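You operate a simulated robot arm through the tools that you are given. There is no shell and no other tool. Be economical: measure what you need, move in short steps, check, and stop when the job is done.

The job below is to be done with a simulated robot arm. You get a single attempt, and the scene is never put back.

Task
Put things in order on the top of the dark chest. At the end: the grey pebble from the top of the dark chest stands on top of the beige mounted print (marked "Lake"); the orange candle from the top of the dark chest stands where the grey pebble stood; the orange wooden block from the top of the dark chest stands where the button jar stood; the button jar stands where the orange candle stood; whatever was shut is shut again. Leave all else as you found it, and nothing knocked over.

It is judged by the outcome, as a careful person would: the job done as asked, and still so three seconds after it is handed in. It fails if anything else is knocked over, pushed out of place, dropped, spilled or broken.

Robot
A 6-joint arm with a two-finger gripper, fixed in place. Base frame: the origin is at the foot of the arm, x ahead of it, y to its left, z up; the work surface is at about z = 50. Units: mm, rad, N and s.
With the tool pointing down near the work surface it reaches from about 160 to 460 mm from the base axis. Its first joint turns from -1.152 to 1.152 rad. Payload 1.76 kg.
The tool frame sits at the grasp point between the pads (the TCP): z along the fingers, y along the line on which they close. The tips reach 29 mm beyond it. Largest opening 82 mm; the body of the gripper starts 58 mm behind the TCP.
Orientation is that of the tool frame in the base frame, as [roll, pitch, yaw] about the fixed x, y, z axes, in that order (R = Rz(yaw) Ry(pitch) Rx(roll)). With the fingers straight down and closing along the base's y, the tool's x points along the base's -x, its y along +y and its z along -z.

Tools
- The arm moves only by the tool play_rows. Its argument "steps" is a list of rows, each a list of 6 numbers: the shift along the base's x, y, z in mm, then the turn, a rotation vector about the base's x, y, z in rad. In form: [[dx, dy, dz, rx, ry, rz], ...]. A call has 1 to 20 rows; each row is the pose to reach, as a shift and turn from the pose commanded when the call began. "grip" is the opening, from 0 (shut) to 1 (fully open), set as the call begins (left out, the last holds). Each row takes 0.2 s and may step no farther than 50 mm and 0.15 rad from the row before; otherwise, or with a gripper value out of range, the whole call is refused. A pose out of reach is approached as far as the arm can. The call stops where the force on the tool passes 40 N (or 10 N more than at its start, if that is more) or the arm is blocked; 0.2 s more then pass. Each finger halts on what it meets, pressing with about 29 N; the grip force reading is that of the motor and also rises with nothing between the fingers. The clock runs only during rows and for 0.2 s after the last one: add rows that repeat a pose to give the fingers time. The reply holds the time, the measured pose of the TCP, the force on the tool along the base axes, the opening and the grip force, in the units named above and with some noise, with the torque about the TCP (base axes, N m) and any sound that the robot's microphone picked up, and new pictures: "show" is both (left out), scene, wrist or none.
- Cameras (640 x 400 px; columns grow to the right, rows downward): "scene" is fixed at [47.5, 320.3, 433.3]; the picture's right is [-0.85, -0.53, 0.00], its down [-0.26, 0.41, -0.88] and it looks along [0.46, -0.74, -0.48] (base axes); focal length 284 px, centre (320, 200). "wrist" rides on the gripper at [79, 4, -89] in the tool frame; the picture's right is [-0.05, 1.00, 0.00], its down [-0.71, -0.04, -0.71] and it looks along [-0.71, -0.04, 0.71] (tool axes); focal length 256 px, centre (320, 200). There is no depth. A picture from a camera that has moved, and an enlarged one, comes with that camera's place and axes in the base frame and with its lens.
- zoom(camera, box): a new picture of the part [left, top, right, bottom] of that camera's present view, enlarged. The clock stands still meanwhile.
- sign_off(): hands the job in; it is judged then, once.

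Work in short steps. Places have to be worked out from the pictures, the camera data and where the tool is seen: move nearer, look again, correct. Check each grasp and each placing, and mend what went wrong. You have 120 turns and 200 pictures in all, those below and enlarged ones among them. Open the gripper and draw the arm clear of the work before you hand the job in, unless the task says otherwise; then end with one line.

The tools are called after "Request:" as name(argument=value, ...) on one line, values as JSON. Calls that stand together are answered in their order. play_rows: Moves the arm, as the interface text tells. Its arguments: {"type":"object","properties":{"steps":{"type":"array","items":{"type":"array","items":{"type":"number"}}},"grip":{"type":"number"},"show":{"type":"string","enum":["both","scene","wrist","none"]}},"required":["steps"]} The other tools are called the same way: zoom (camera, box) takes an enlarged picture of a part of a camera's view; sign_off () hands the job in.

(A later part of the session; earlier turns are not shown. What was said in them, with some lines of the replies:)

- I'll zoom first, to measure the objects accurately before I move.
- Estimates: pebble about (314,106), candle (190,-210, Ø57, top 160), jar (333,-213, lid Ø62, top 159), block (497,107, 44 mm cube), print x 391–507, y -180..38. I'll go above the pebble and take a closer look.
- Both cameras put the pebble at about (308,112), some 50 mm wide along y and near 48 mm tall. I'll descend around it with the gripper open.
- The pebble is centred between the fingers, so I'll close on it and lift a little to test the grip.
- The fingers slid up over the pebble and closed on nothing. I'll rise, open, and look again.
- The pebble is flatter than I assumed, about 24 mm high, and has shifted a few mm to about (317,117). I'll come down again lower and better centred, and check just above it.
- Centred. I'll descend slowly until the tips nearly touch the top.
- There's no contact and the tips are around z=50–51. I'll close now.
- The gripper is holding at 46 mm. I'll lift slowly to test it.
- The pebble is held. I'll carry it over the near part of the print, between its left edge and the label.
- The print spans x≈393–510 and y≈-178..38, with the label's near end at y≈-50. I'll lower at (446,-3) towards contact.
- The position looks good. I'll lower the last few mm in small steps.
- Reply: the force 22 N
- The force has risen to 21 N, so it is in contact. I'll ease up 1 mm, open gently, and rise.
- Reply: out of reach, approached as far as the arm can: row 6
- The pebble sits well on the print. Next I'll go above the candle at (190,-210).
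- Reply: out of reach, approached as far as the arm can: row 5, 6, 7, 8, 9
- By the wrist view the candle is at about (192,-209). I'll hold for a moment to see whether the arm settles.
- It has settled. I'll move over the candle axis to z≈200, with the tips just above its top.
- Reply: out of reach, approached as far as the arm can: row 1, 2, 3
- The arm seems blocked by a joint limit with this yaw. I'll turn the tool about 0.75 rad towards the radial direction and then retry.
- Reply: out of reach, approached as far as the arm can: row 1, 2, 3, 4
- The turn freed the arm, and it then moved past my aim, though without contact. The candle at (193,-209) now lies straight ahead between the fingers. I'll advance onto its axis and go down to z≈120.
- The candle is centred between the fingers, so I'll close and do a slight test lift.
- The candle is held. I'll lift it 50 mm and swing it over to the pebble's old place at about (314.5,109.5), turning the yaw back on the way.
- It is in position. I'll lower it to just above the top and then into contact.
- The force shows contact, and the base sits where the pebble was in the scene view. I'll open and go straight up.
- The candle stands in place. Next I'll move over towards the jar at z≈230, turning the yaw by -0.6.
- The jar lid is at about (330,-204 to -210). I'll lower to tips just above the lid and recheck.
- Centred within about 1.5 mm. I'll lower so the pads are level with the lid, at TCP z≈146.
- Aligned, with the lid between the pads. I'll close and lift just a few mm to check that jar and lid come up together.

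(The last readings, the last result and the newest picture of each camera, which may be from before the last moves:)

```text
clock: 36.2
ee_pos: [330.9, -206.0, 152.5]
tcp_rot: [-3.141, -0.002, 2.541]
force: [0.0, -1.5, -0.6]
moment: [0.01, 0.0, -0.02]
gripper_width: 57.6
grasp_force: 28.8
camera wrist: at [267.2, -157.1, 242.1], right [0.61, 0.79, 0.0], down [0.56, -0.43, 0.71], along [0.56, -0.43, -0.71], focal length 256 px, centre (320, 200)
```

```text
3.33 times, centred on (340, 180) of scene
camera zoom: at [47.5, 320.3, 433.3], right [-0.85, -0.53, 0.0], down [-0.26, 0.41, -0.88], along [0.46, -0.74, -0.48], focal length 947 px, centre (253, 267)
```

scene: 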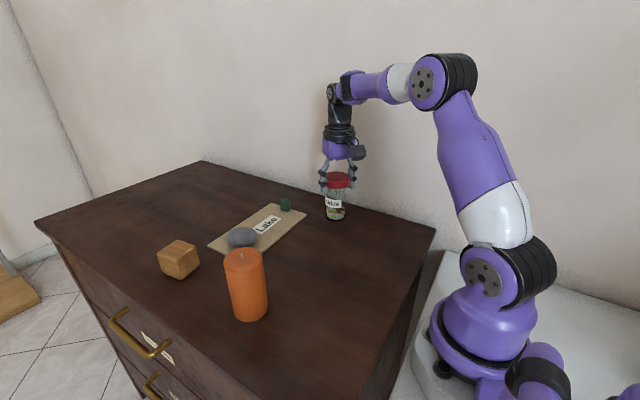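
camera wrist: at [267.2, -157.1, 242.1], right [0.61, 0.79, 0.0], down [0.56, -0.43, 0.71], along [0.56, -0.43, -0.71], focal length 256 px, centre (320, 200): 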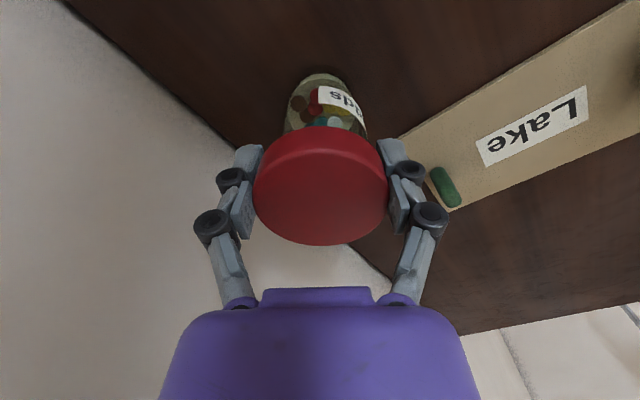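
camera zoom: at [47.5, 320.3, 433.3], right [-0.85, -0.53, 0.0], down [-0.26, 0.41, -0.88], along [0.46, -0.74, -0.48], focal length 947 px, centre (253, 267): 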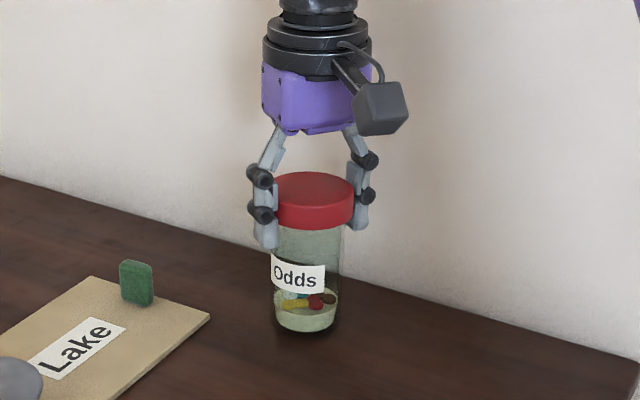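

Jar and lid lift as one. I'll carry it over to the candle's old place at (193.5,-209), turning the yaw another -0.2.

Request:
play_rows(steps=[[0, 0, 24, 0, 0, 0], [-20, 0, 24, 0, 0, -0.04], [-50, -1, 24, 0, 0, -0.08], [-80, -1, 24, 0, 0, -0.14], [-110, -2, 24, 0, 0, -0.2], [-130, -3, 24, 0, 0, -0.2], [-137.5, -3, 24, 0, 0, -0.2], [-137.5, -3, 24, 0, 0, -0.2]])

```text
clock: 38.0
ee_pos: [193.0, -209.3, 175.0]
tcp_rot: [-3.14, 0.0, 2.342]
force: [-0.8, -0.6, -1.3]
moment: [-0.03, 0.02, 0.0]
gripper_width: 57.4
grasp_force: 29.0
camera wrist: at [139.4, -148.5, 265.2], right [0.75, 0.66, 0.0], down [0.47, -0.53, 0.71], along [0.46, -0.53, -0.71], focal length 256 px, centre (320, 200)
```

scene: 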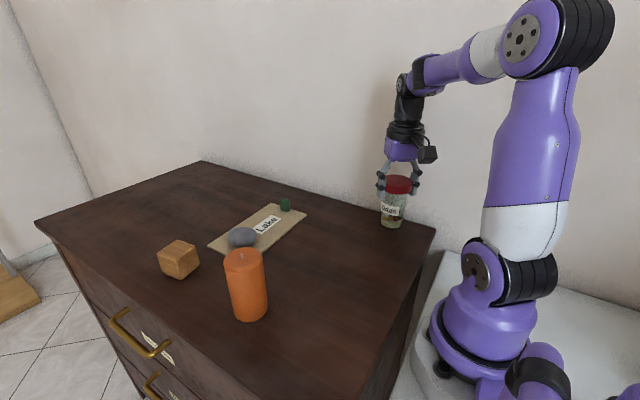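
wrist: 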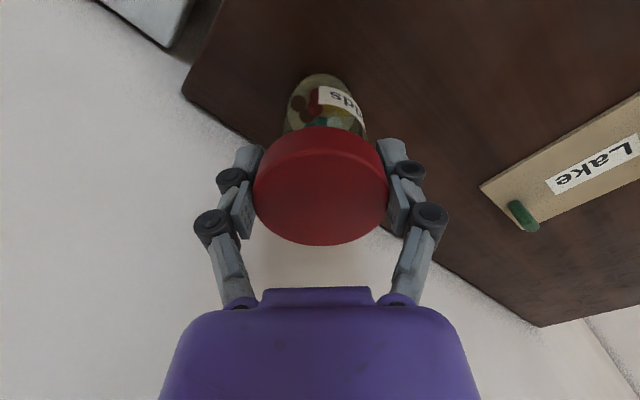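

Now I'll lower about 29 mm to make contact.

Request:
play_rows(steps=[[0, 0, -12, 0, 0, 0], [0, 0, -22, 0, 0, 0], [0, 0, -27, 0, 0, 0], [0, 0, -29, 0, 0, 0], [0, 0, -29, 0, 0, 0]], show="none")

Request:
zoom(camera="scene", box=[280, 150, 440, 250])

```text
clock: 39.2
ee_pos: [193.9, -208.9, 146.8]
tcp_rot: [-3.14, 0.003, 2.343]
force: [-1.1, 2.0, 18.5]
moment: [-0.16, -0.04, 0.02]
gripper_width: 58.0
grasp_force: 29.3
```

```text
4.00 times, centred on (360, 200) of scene
camera zoom: at [47.5, 320.3, 433.3], right [-0.85, -0.53, 0.0], down [-0.26, 0.41, -0.88], along [0.46, -0.74, -0.48], focal length 1136 px, centre (160, 200)
```

zoom: 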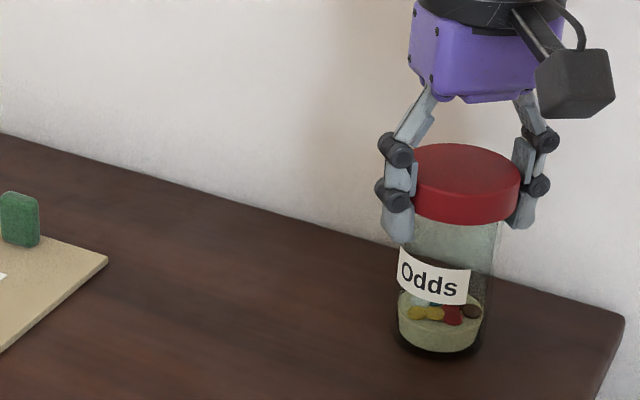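

It is in contact and upright, at the candle's old spot within a few mm. I'll ease off, open, and rise.

Request:
play_rows(steps=[[0, 0, 1, 0, 0, 0], [0, 0, 1, 0, 0, 0], [0, 0, 1, 0, 0, 0], [0, 0, 20, 0, 0, 0], [0, 0, 40, 0, 0, 0], [0, 0, 62, 0, 0, 0], [0, 0, 62, 0, 0, 0]], grip=1)

```text
clock: 40.8
ee_pos: [193.8, -208.8, 209.0]
tcp_rot: [-3.14, 0.001, 2.341]
force: [-0.3, 0.5, -0.2]
moment: [-0.02, -0.03, 0.02]
gripper_width: 82.0
grasp_force: 0.1
camera wrist: at [140.4, -148.3, 298.5], right [0.75, 0.66, 0.0], down [0.47, -0.53, 0.71], along [0.46, -0.53, -0.71], focal length 256 px, centre (320, 200)
```

scene: 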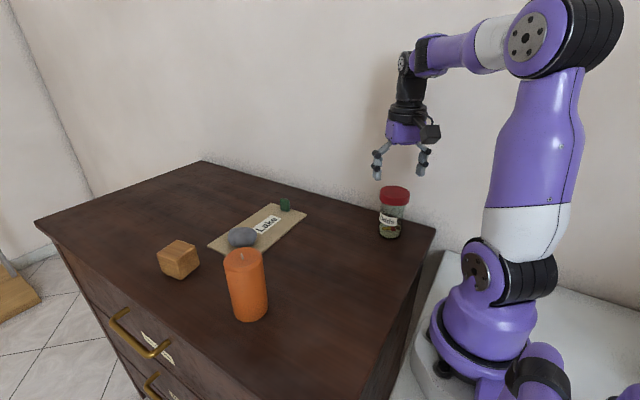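
wrist: 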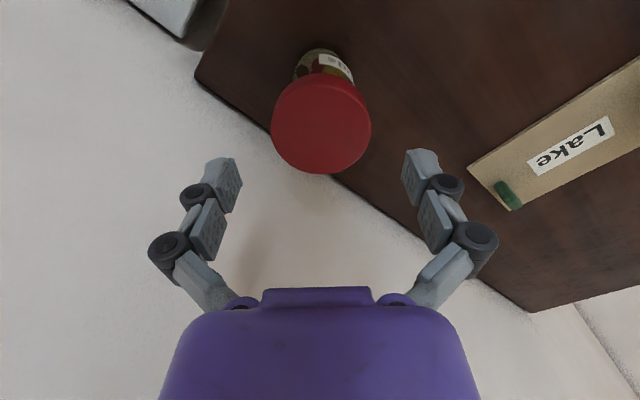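

The jar stands clear. Next I'll go to a viewpoint before the block to measure its place and yaw, since it needs a tilted reach.

Request:
play_rows(steps=[[20, 29, 4, 0, 0, 0.08], [41, 58, 8, 0, 0, 0.16], [62, 87, 11, 0, 0, 0.24], [83, 116, 11, 0, 0, 0.32], [104, 145, 11, 0, 0, 0.4], [125, 174, 11, 0, 0, 0.48], [146, 203, 11, 0, 0, 0.56], [167, 232, 11, 0, 0, 0.64], [188, 261, 11, 0, 0, 0.72], [206, 289, 11, 0, 0, 0.8], [206, 300, 11, 0, 0, 0.8], [206, 300, 11, 0, 0, 0.8]])

```text
clock: 43.4
ee_pos: [400.1, 91.2, 220.9]
tcp_rot: [-3.139, 0.001, -3.141]
force: [0.0, -1.0, 0.1]
moment: [-0.02, 0.02, 0.01]
gripper_width: 82.2
grasp_force: 0.1
camera wrist: at [320.0, 95.8, 310.6], right [0.05, 1.0, 0.0], down [0.71, -0.04, 0.71], along [0.71, -0.04, -0.71], focal length 256 px, centre (320, 200)
```

scene: 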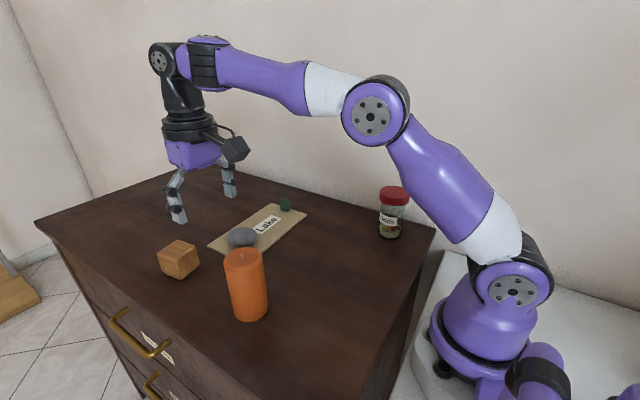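
wrist: 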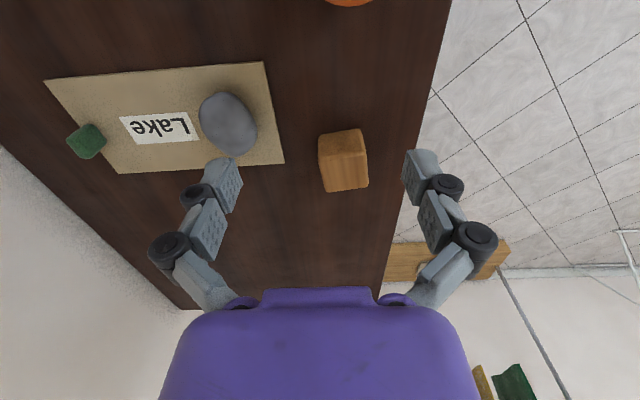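

Request:
zoom(camera="wrist", box=[296, 115, 392, 205])

```text
4.44 times, centred on (344, 160) of wrist
camera zoom: at [320.0, 95.8, 310.6], right [0.05, 1.0, 0.0], down [0.71, -0.04, 0.71], along [0.71, -0.04, -0.71], focal length 1138 px, centre (213, 378)
```

zoom: 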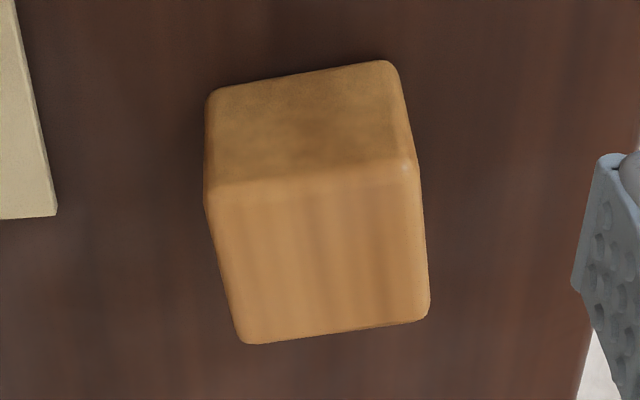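

The block's centre is about (497,112.7), edge ≈47 mm, yaw ≈0.14. I'll turn the tool by +0.14, then tilt it 0.4 rad outward, staying high.

Request:
play_rows(steps=[[0, 0, 0, 0, 0, 0.14], [0, 0, 0, 0, 0, 0.14]], show="none")

Request:
play_rows(steps=[[0, 0, 0, 0.0186, -0.132, 0], [0, 0, 0, 0.0372, -0.264, 0], [0, 0, 0, 0.056, -0.396, 0], [0, 0, 0, 0.056, -0.396, 0]], show="none")

```text
clock: 44.0
ee_pos: [400.1, 91.4, 221.0]
tcp_rot: [-3.141, 0.0, -3.0]
force: [0.7, 0.6, 0.0]
moment: [0.02, 0.0, 0.02]
gripper_width: 81.9
grasp_force: 0.0
```

```text
clock: 45.0
ee_pos: [399.2, 91.2, 219.6]
tcp_rot: [-3.141, 0.402, -3.002]
force: [-0.2, -0.2, -0.2]
moment: [0.0, 0.02, -0.02]
gripper_width: 82.2
grasp_force: 0.0
```

Tilted as intended. Now I'll go forward to over the block at z≈150.

Request:
play_rows(steps=[[30, 7, -15, 0, 0, 0], [60, 14, -35, 0, 0, 0], [92, 21, -55, 0, 0, 0], [92, 21, -70, 0, 0, 0], [92, 21, -70, 0, 0, 0]])

```text
clock: 46.2
ee_pos: [491.5, 113.3, 151.8]
tcp_rot: [-3.14, 0.399, -3.003]
force: [0.5, -0.4, -0.8]
moment: [0.02, 0.0, -0.06]
gripper_width: 81.9
grasp_force: 0.0
camera wrist: at [383.8, 102.6, 202.8], right [-0.09, 1.0, 0.02], down [0.38, 0.02, 0.93], along [0.92, 0.09, -0.38], focal length 256 px, centre (320, 200)
```

scene: 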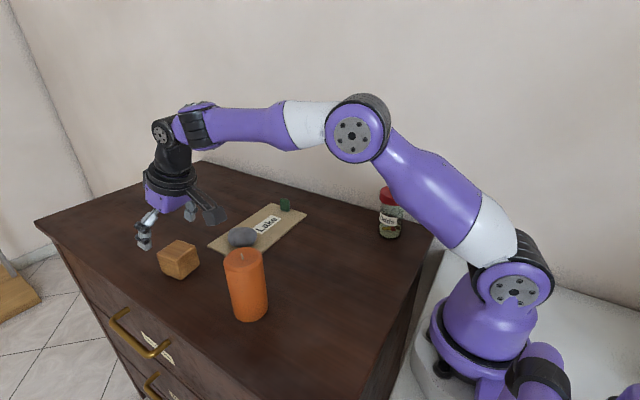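
wrist: 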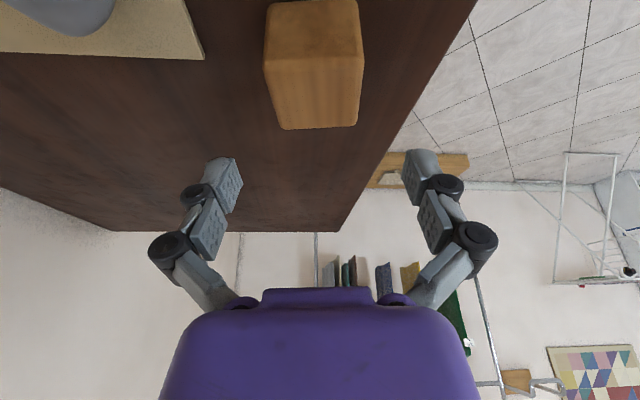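

Lateral alignment looks fine and the camera housing clears the candle. I'll descend partway.

Request:
play_rows(steps=[[1, -1, -15, 0, 0, 0], [1, -1, -30, 0, 0, 0], [1, -1, -45, 0, 0, 0], [1, -1, -45, 0, 0, 0]])

```text
clock: 47.2
ee_pos: [493.0, 111.7, 106.1]
tcp_rot: [-3.141, 0.4, -3.0]
force: [-0.2, -0.1, 0.8]
moment: [0.03, -0.01, 0.0]
gripper_width: 81.9
grasp_force: 0.1
camera wrist: at [385.0, 100.8, 157.6], right [-0.09, 1.0, 0.02], down [0.38, 0.02, 0.93], along [0.92, 0.09, -0.38], focal length 256 px, centre (320, 200)
```

scene: 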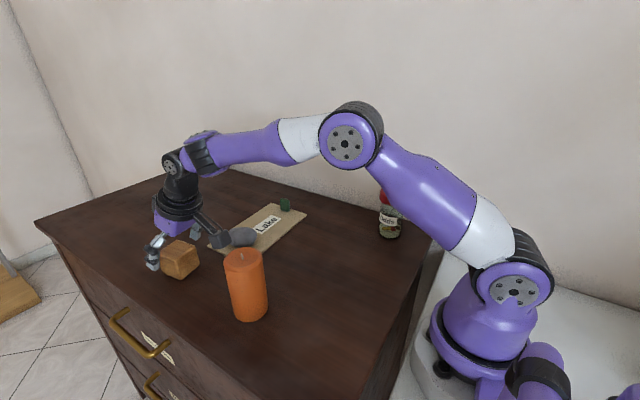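
wrist: 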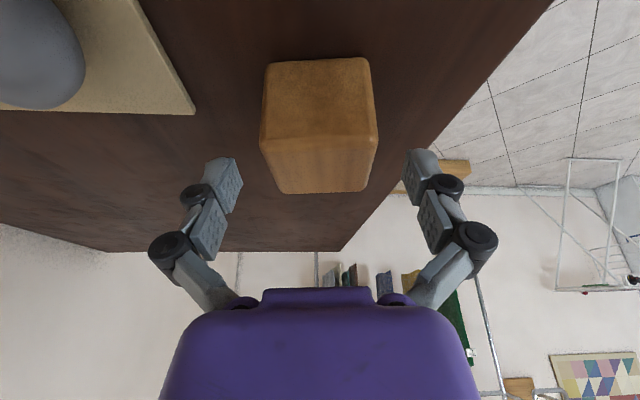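

Cube is centred between fingers. I'll go the final 21 mm down.

Request:
play_rows(steps=[[0, -1, -10, 0, 0, 0], [0, -1, -18, 0, 0, 0], [0, -1, -22, 0, 0, 0], [0, -1, -22, 0, 0, 0]])

```text
clock: 48.2
ee_pos: [492.0, 110.2, 84.2]
tcp_rot: [-3.14, 0.399, -3.002]
force: [-0.1, 0.2, 0.6]
moment: [-0.03, 0.01, -0.01]
gripper_width: 81.7
grasp_force: 0.0
camera wrist: at [384.1, 99.6, 134.9], right [-0.09, 1.0, 0.02], down [0.38, 0.02, 0.93], along [0.92, 0.09, -0.38], focal length 256 px, centre (320, 200)
```

scene: 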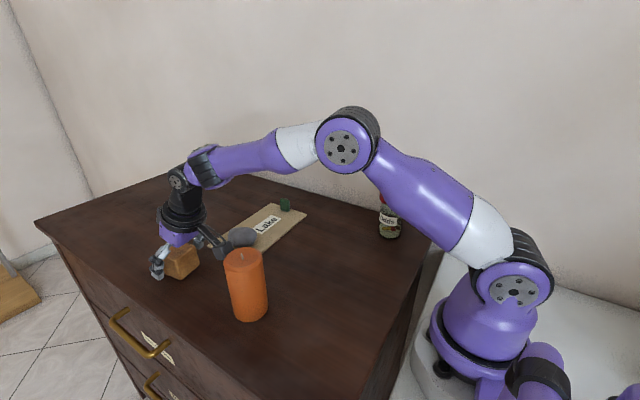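
wrist: 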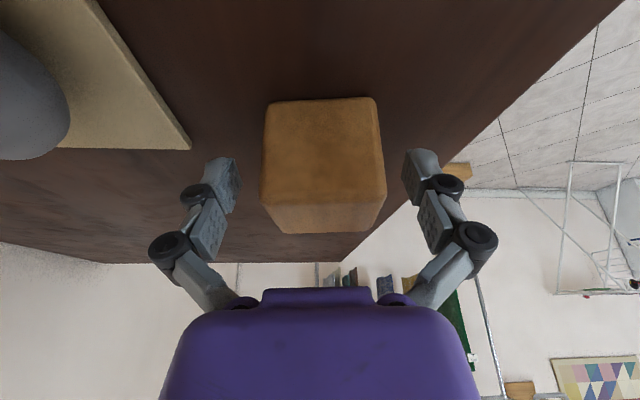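

Good. I'll close and test-lift the block.

Request:
play_rows(steps=[[0, 0, 0, 0, 0, 0], [0, 0, 0, 0, 0, 0], [0, 0, 3, 0, 0, 0], [0, 0, 12, 0, 0, 0], [0, 0, 20, 0, 0, 0], [0, 0, 20, 0, 0, 0]], grip=0)

```text
clock: 49.6
ee_pos: [491.8, 110.3, 103.6]
tcp_rot: [-3.139, 0.4, -3.003]
force: [0.0, 0.3, -0.2]
moment: [0.0, 0.02, -0.01]
gripper_width: 49.1
grasp_force: 28.1
camera wrist: at [384.1, 99.9, 154.9], right [-0.09, 1.0, 0.02], down [0.38, 0.02, 0.93], along [0.92, 0.09, -0.38], focal length 256 px, centre (320, 200)
```

scene: 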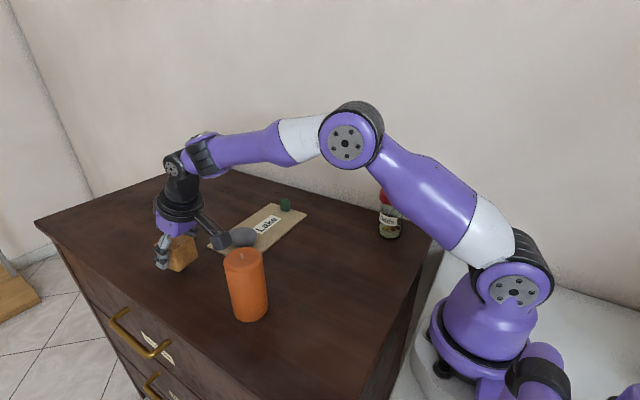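
wrist: 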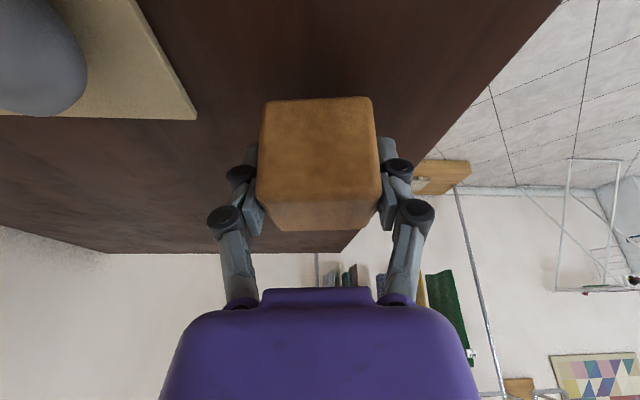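

The block is held. I'll lift it, pull it in, and swing it to the jar's old place (block centre to 331.5,-206.5), turning the yaw by -0.7.

Request:
play_rows(steps=[[0, 0, 25, 0, 0, 0], [-10, -10, 50, 0, 0, 0], [-24, -40, 60, 0, 0, -0.07], [-40, -74, 60, 0, 0, -0.15], [-57, -108, 60, 0, 0, -0.23], [-75, -142, 60, 0, 0, -0.31], [-93, -176, 60, 0, 0, -0.39], [-111, -210, 60, 0, 0, -0.47], [-129, -244, 60, 0, 0, -0.55], [-147, -278, 60, 0, 0, -0.63], [-160, -305, 60, 0, 0, -0.7], [-165, -314.5, 60, 0, 0, -0.7], [-165, -314.5, 60, 0, 0, -0.7]])

```text
clock: 52.4
ee_pos: [327.5, -204.1, 162.7]
tcp_rot: [-3.138, 0.399, 2.581]
force: [0.6, 0.3, -0.9]
moment: [-0.01, 0.02, 0.0]
gripper_width: 49.0
grasp_force: 29.1
camera wrist: at [238.1, -143.5, 214.8], right [0.57, 0.82, 0.02], down [0.3, -0.23, 0.93], along [0.76, -0.52, -0.38], focal length 256 px, centre (320, 200)
```

scene: 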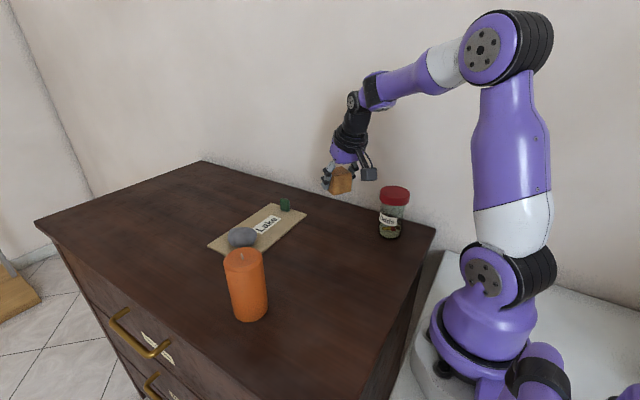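
wrist: 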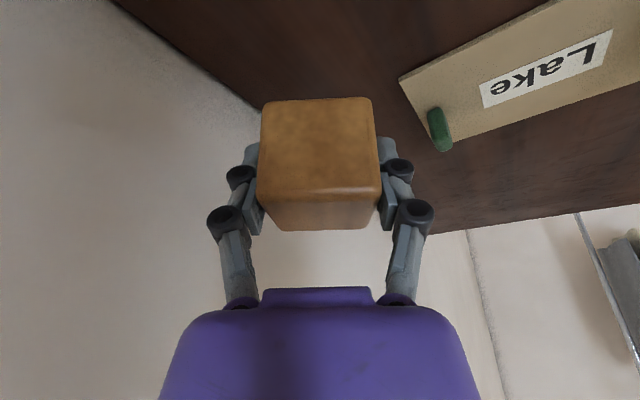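

I'm above the spot. I'll lower to just above the surface.

Request:
play_rows(steps=[[0, 0, -25, 0, 0, 0], [0, 0, -50, 0, 0, 0], [0, 0, -68, 0, 0, 0], [0, 0, -76, 0, 0, 0], [0, 0, -76, 0, 0, 0]])

Request:
zoom(camera="scene", box=[280, 150, 440, 250])

```text
clock: 53.6
ee_pos: [328.3, -202.4, 86.1]
tcp_rot: [-3.14, 0.4, 2.583]
force: [-0.4, 0.5, -1.6]
moment: [0.01, -0.02, 0.0]
gripper_width: 49.2
grasp_force: 29.3
camera wrist: at [237.5, -141.8, 139.1], right [0.57, 0.82, 0.02], down [0.3, -0.23, 0.93], along [0.76, -0.52, -0.38], focal length 256 px, centre (320, 200)
```

scene: 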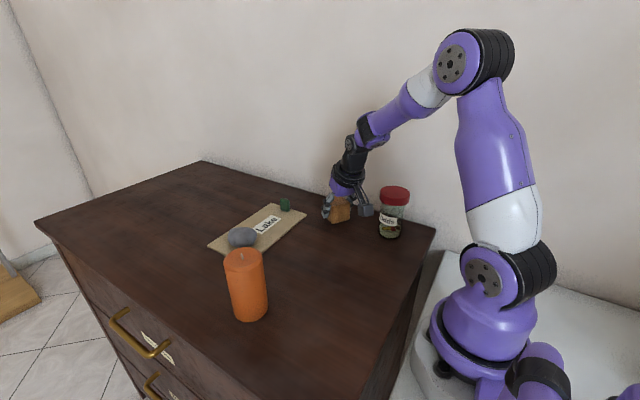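
wrist: 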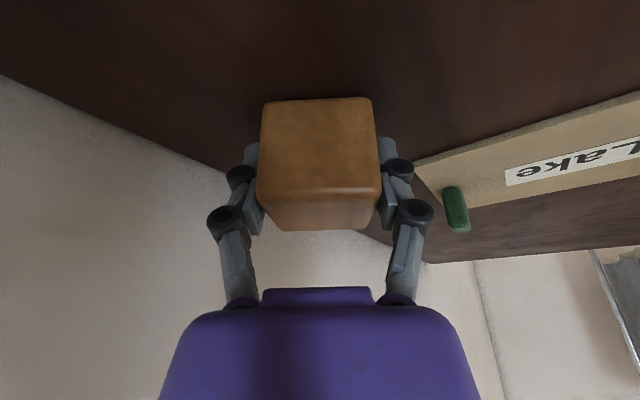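

```text
4.00 times, centred on (360, 200) of scene
camera zoom: at [47.5, 320.3, 433.3], right [-0.85, -0.53, 0.0], down [-0.26, 0.41, -0.88], along [0.46, -0.74, -0.48], focal length 1136 px, centre (160, 200)
```

zoom: 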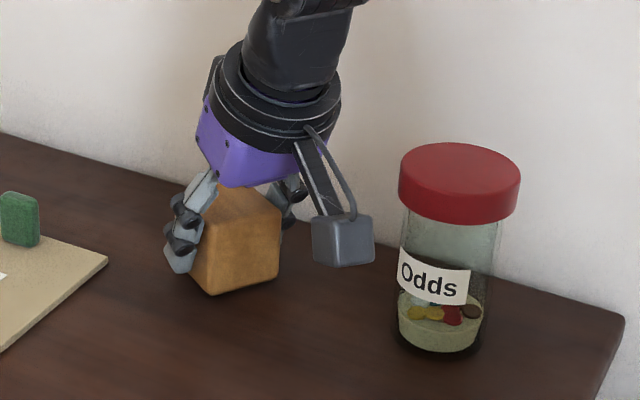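

The block's base lines up with where the jar's base was. I'll lower the last few mm into contact.

Request:
play_rows(steps=[[0, 0, -2, 0, 0, 0], [0, 0, -4, 0, 0, 0], [0, 0, -4, 0, 0, 0]], show="none")

```text
clock: 54.4
ee_pos: [328.9, -203.9, 84.0]
tcp_rot: [-3.141, 0.403, 2.583]
force: [-6.3, 4.4, 21.5]
moment: [-0.04, 0.05, -0.01]
gripper_width: 49.3
grasp_force: 29.1
```

Contact made. I'll ease off 1 mm, open, and withdraw straight up.

Request:
play_rows(steps=[[0, 0, 1, 0, 0, 0], [0, 0, 1, 0, 0, 0], [0, 0, 1, 0, 0, 0], [0, 0, 20, 0, 0, 0], [0, 0, 50, 0, 0, 0], [0, 0, 90, 0, 0, 0], [0, 0, 120, 0, 0, 0], [0, 0, 120, 0, 0, 0]], grip=1)

Request:
zoom(camera="scene", box=[200, 150, 440, 330])

```text
clock: 56.2
ee_pos: [326.5, -202.8, 203.4]
tcp_rot: [-3.141, 0.402, 2.582]
force: [0.1, -0.9, -0.5]
moment: [0.02, 0.0, -0.02]
gripper_width: 82.1
grasp_force: 0.1
camera wrist: at [236.5, -141.7, 254.6], right [0.57, 0.82, 0.02], down [0.3, -0.23, 0.93], along [0.76, -0.52, -0.38], focal length 256 px, centre (320, 200)
```

scene: 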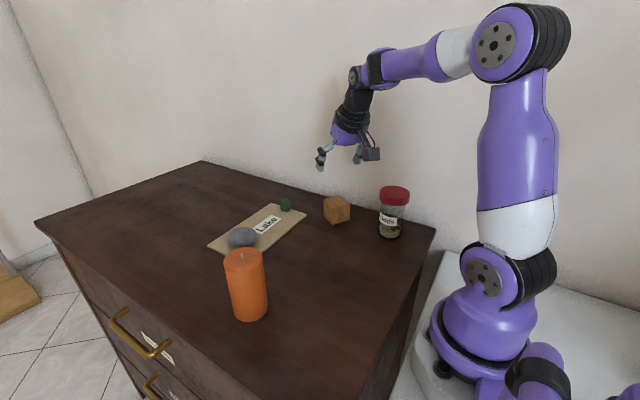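
wrist: 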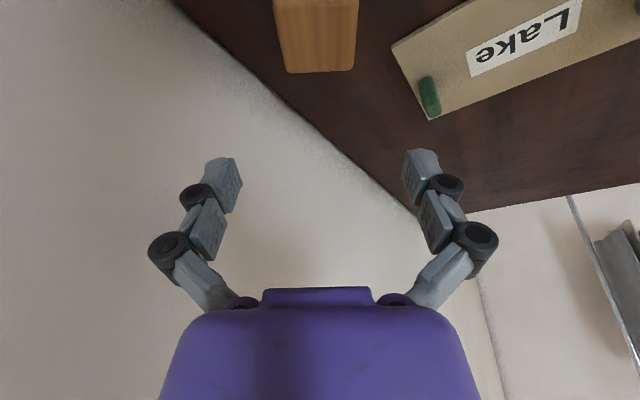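

```text
2.22 times, centred on (320, 240) of scene
camera zoom: at [47.5, 320.3, 433.3], right [-0.85, -0.53, 0.0], down [-0.26, 0.41, -0.88], along [0.46, -0.74, -0.48], focal length 631 px, centre (320, 111)
```

zoom: 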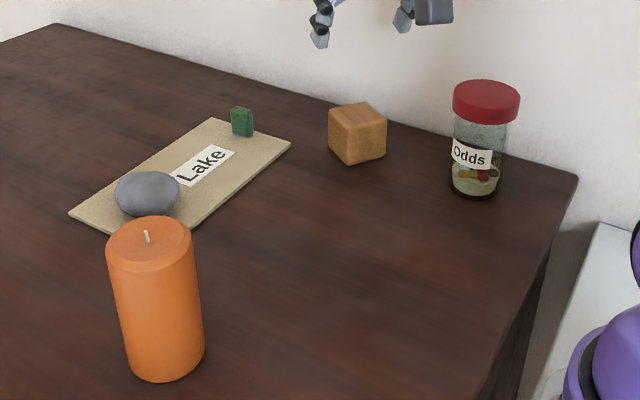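

Everything stands as asked. I'll draw the arm up and back a little, away from the work.

Request:
play_rows(steps=[[-10, 15, 30, 0, 0, 0], [-20, 40, 60, 0, 0, 0], [-20, 60, 80, 0, 0, 0], [-20, 60, 80, 0, 0, 0]], show="scene")

```text
clock: 57.2
ee_pos: [306.8, -144.4, 283.0]
tcp_rot: [-3.141, 0.4, 2.581]
force: [-0.8, 0.5, 0.0]
moment: [0.01, -0.02, -0.02]
gripper_width: 82.3
grasp_force: 0.1
```

scene: 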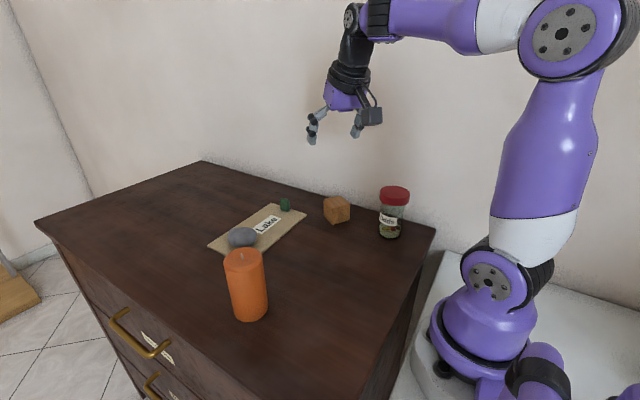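

The arm is clear and the gripper open, so I'm handing the job in.

Request:
sign_off()

```text
The job is handed in.
```

The pebble is on the "Lake" print, the candle is where the pebble stood, the block is where the jar stood and the jar is where the candle stood, each within a few millimetres as judged from the pictures; nothing was knocked over and the drawers were never opened.
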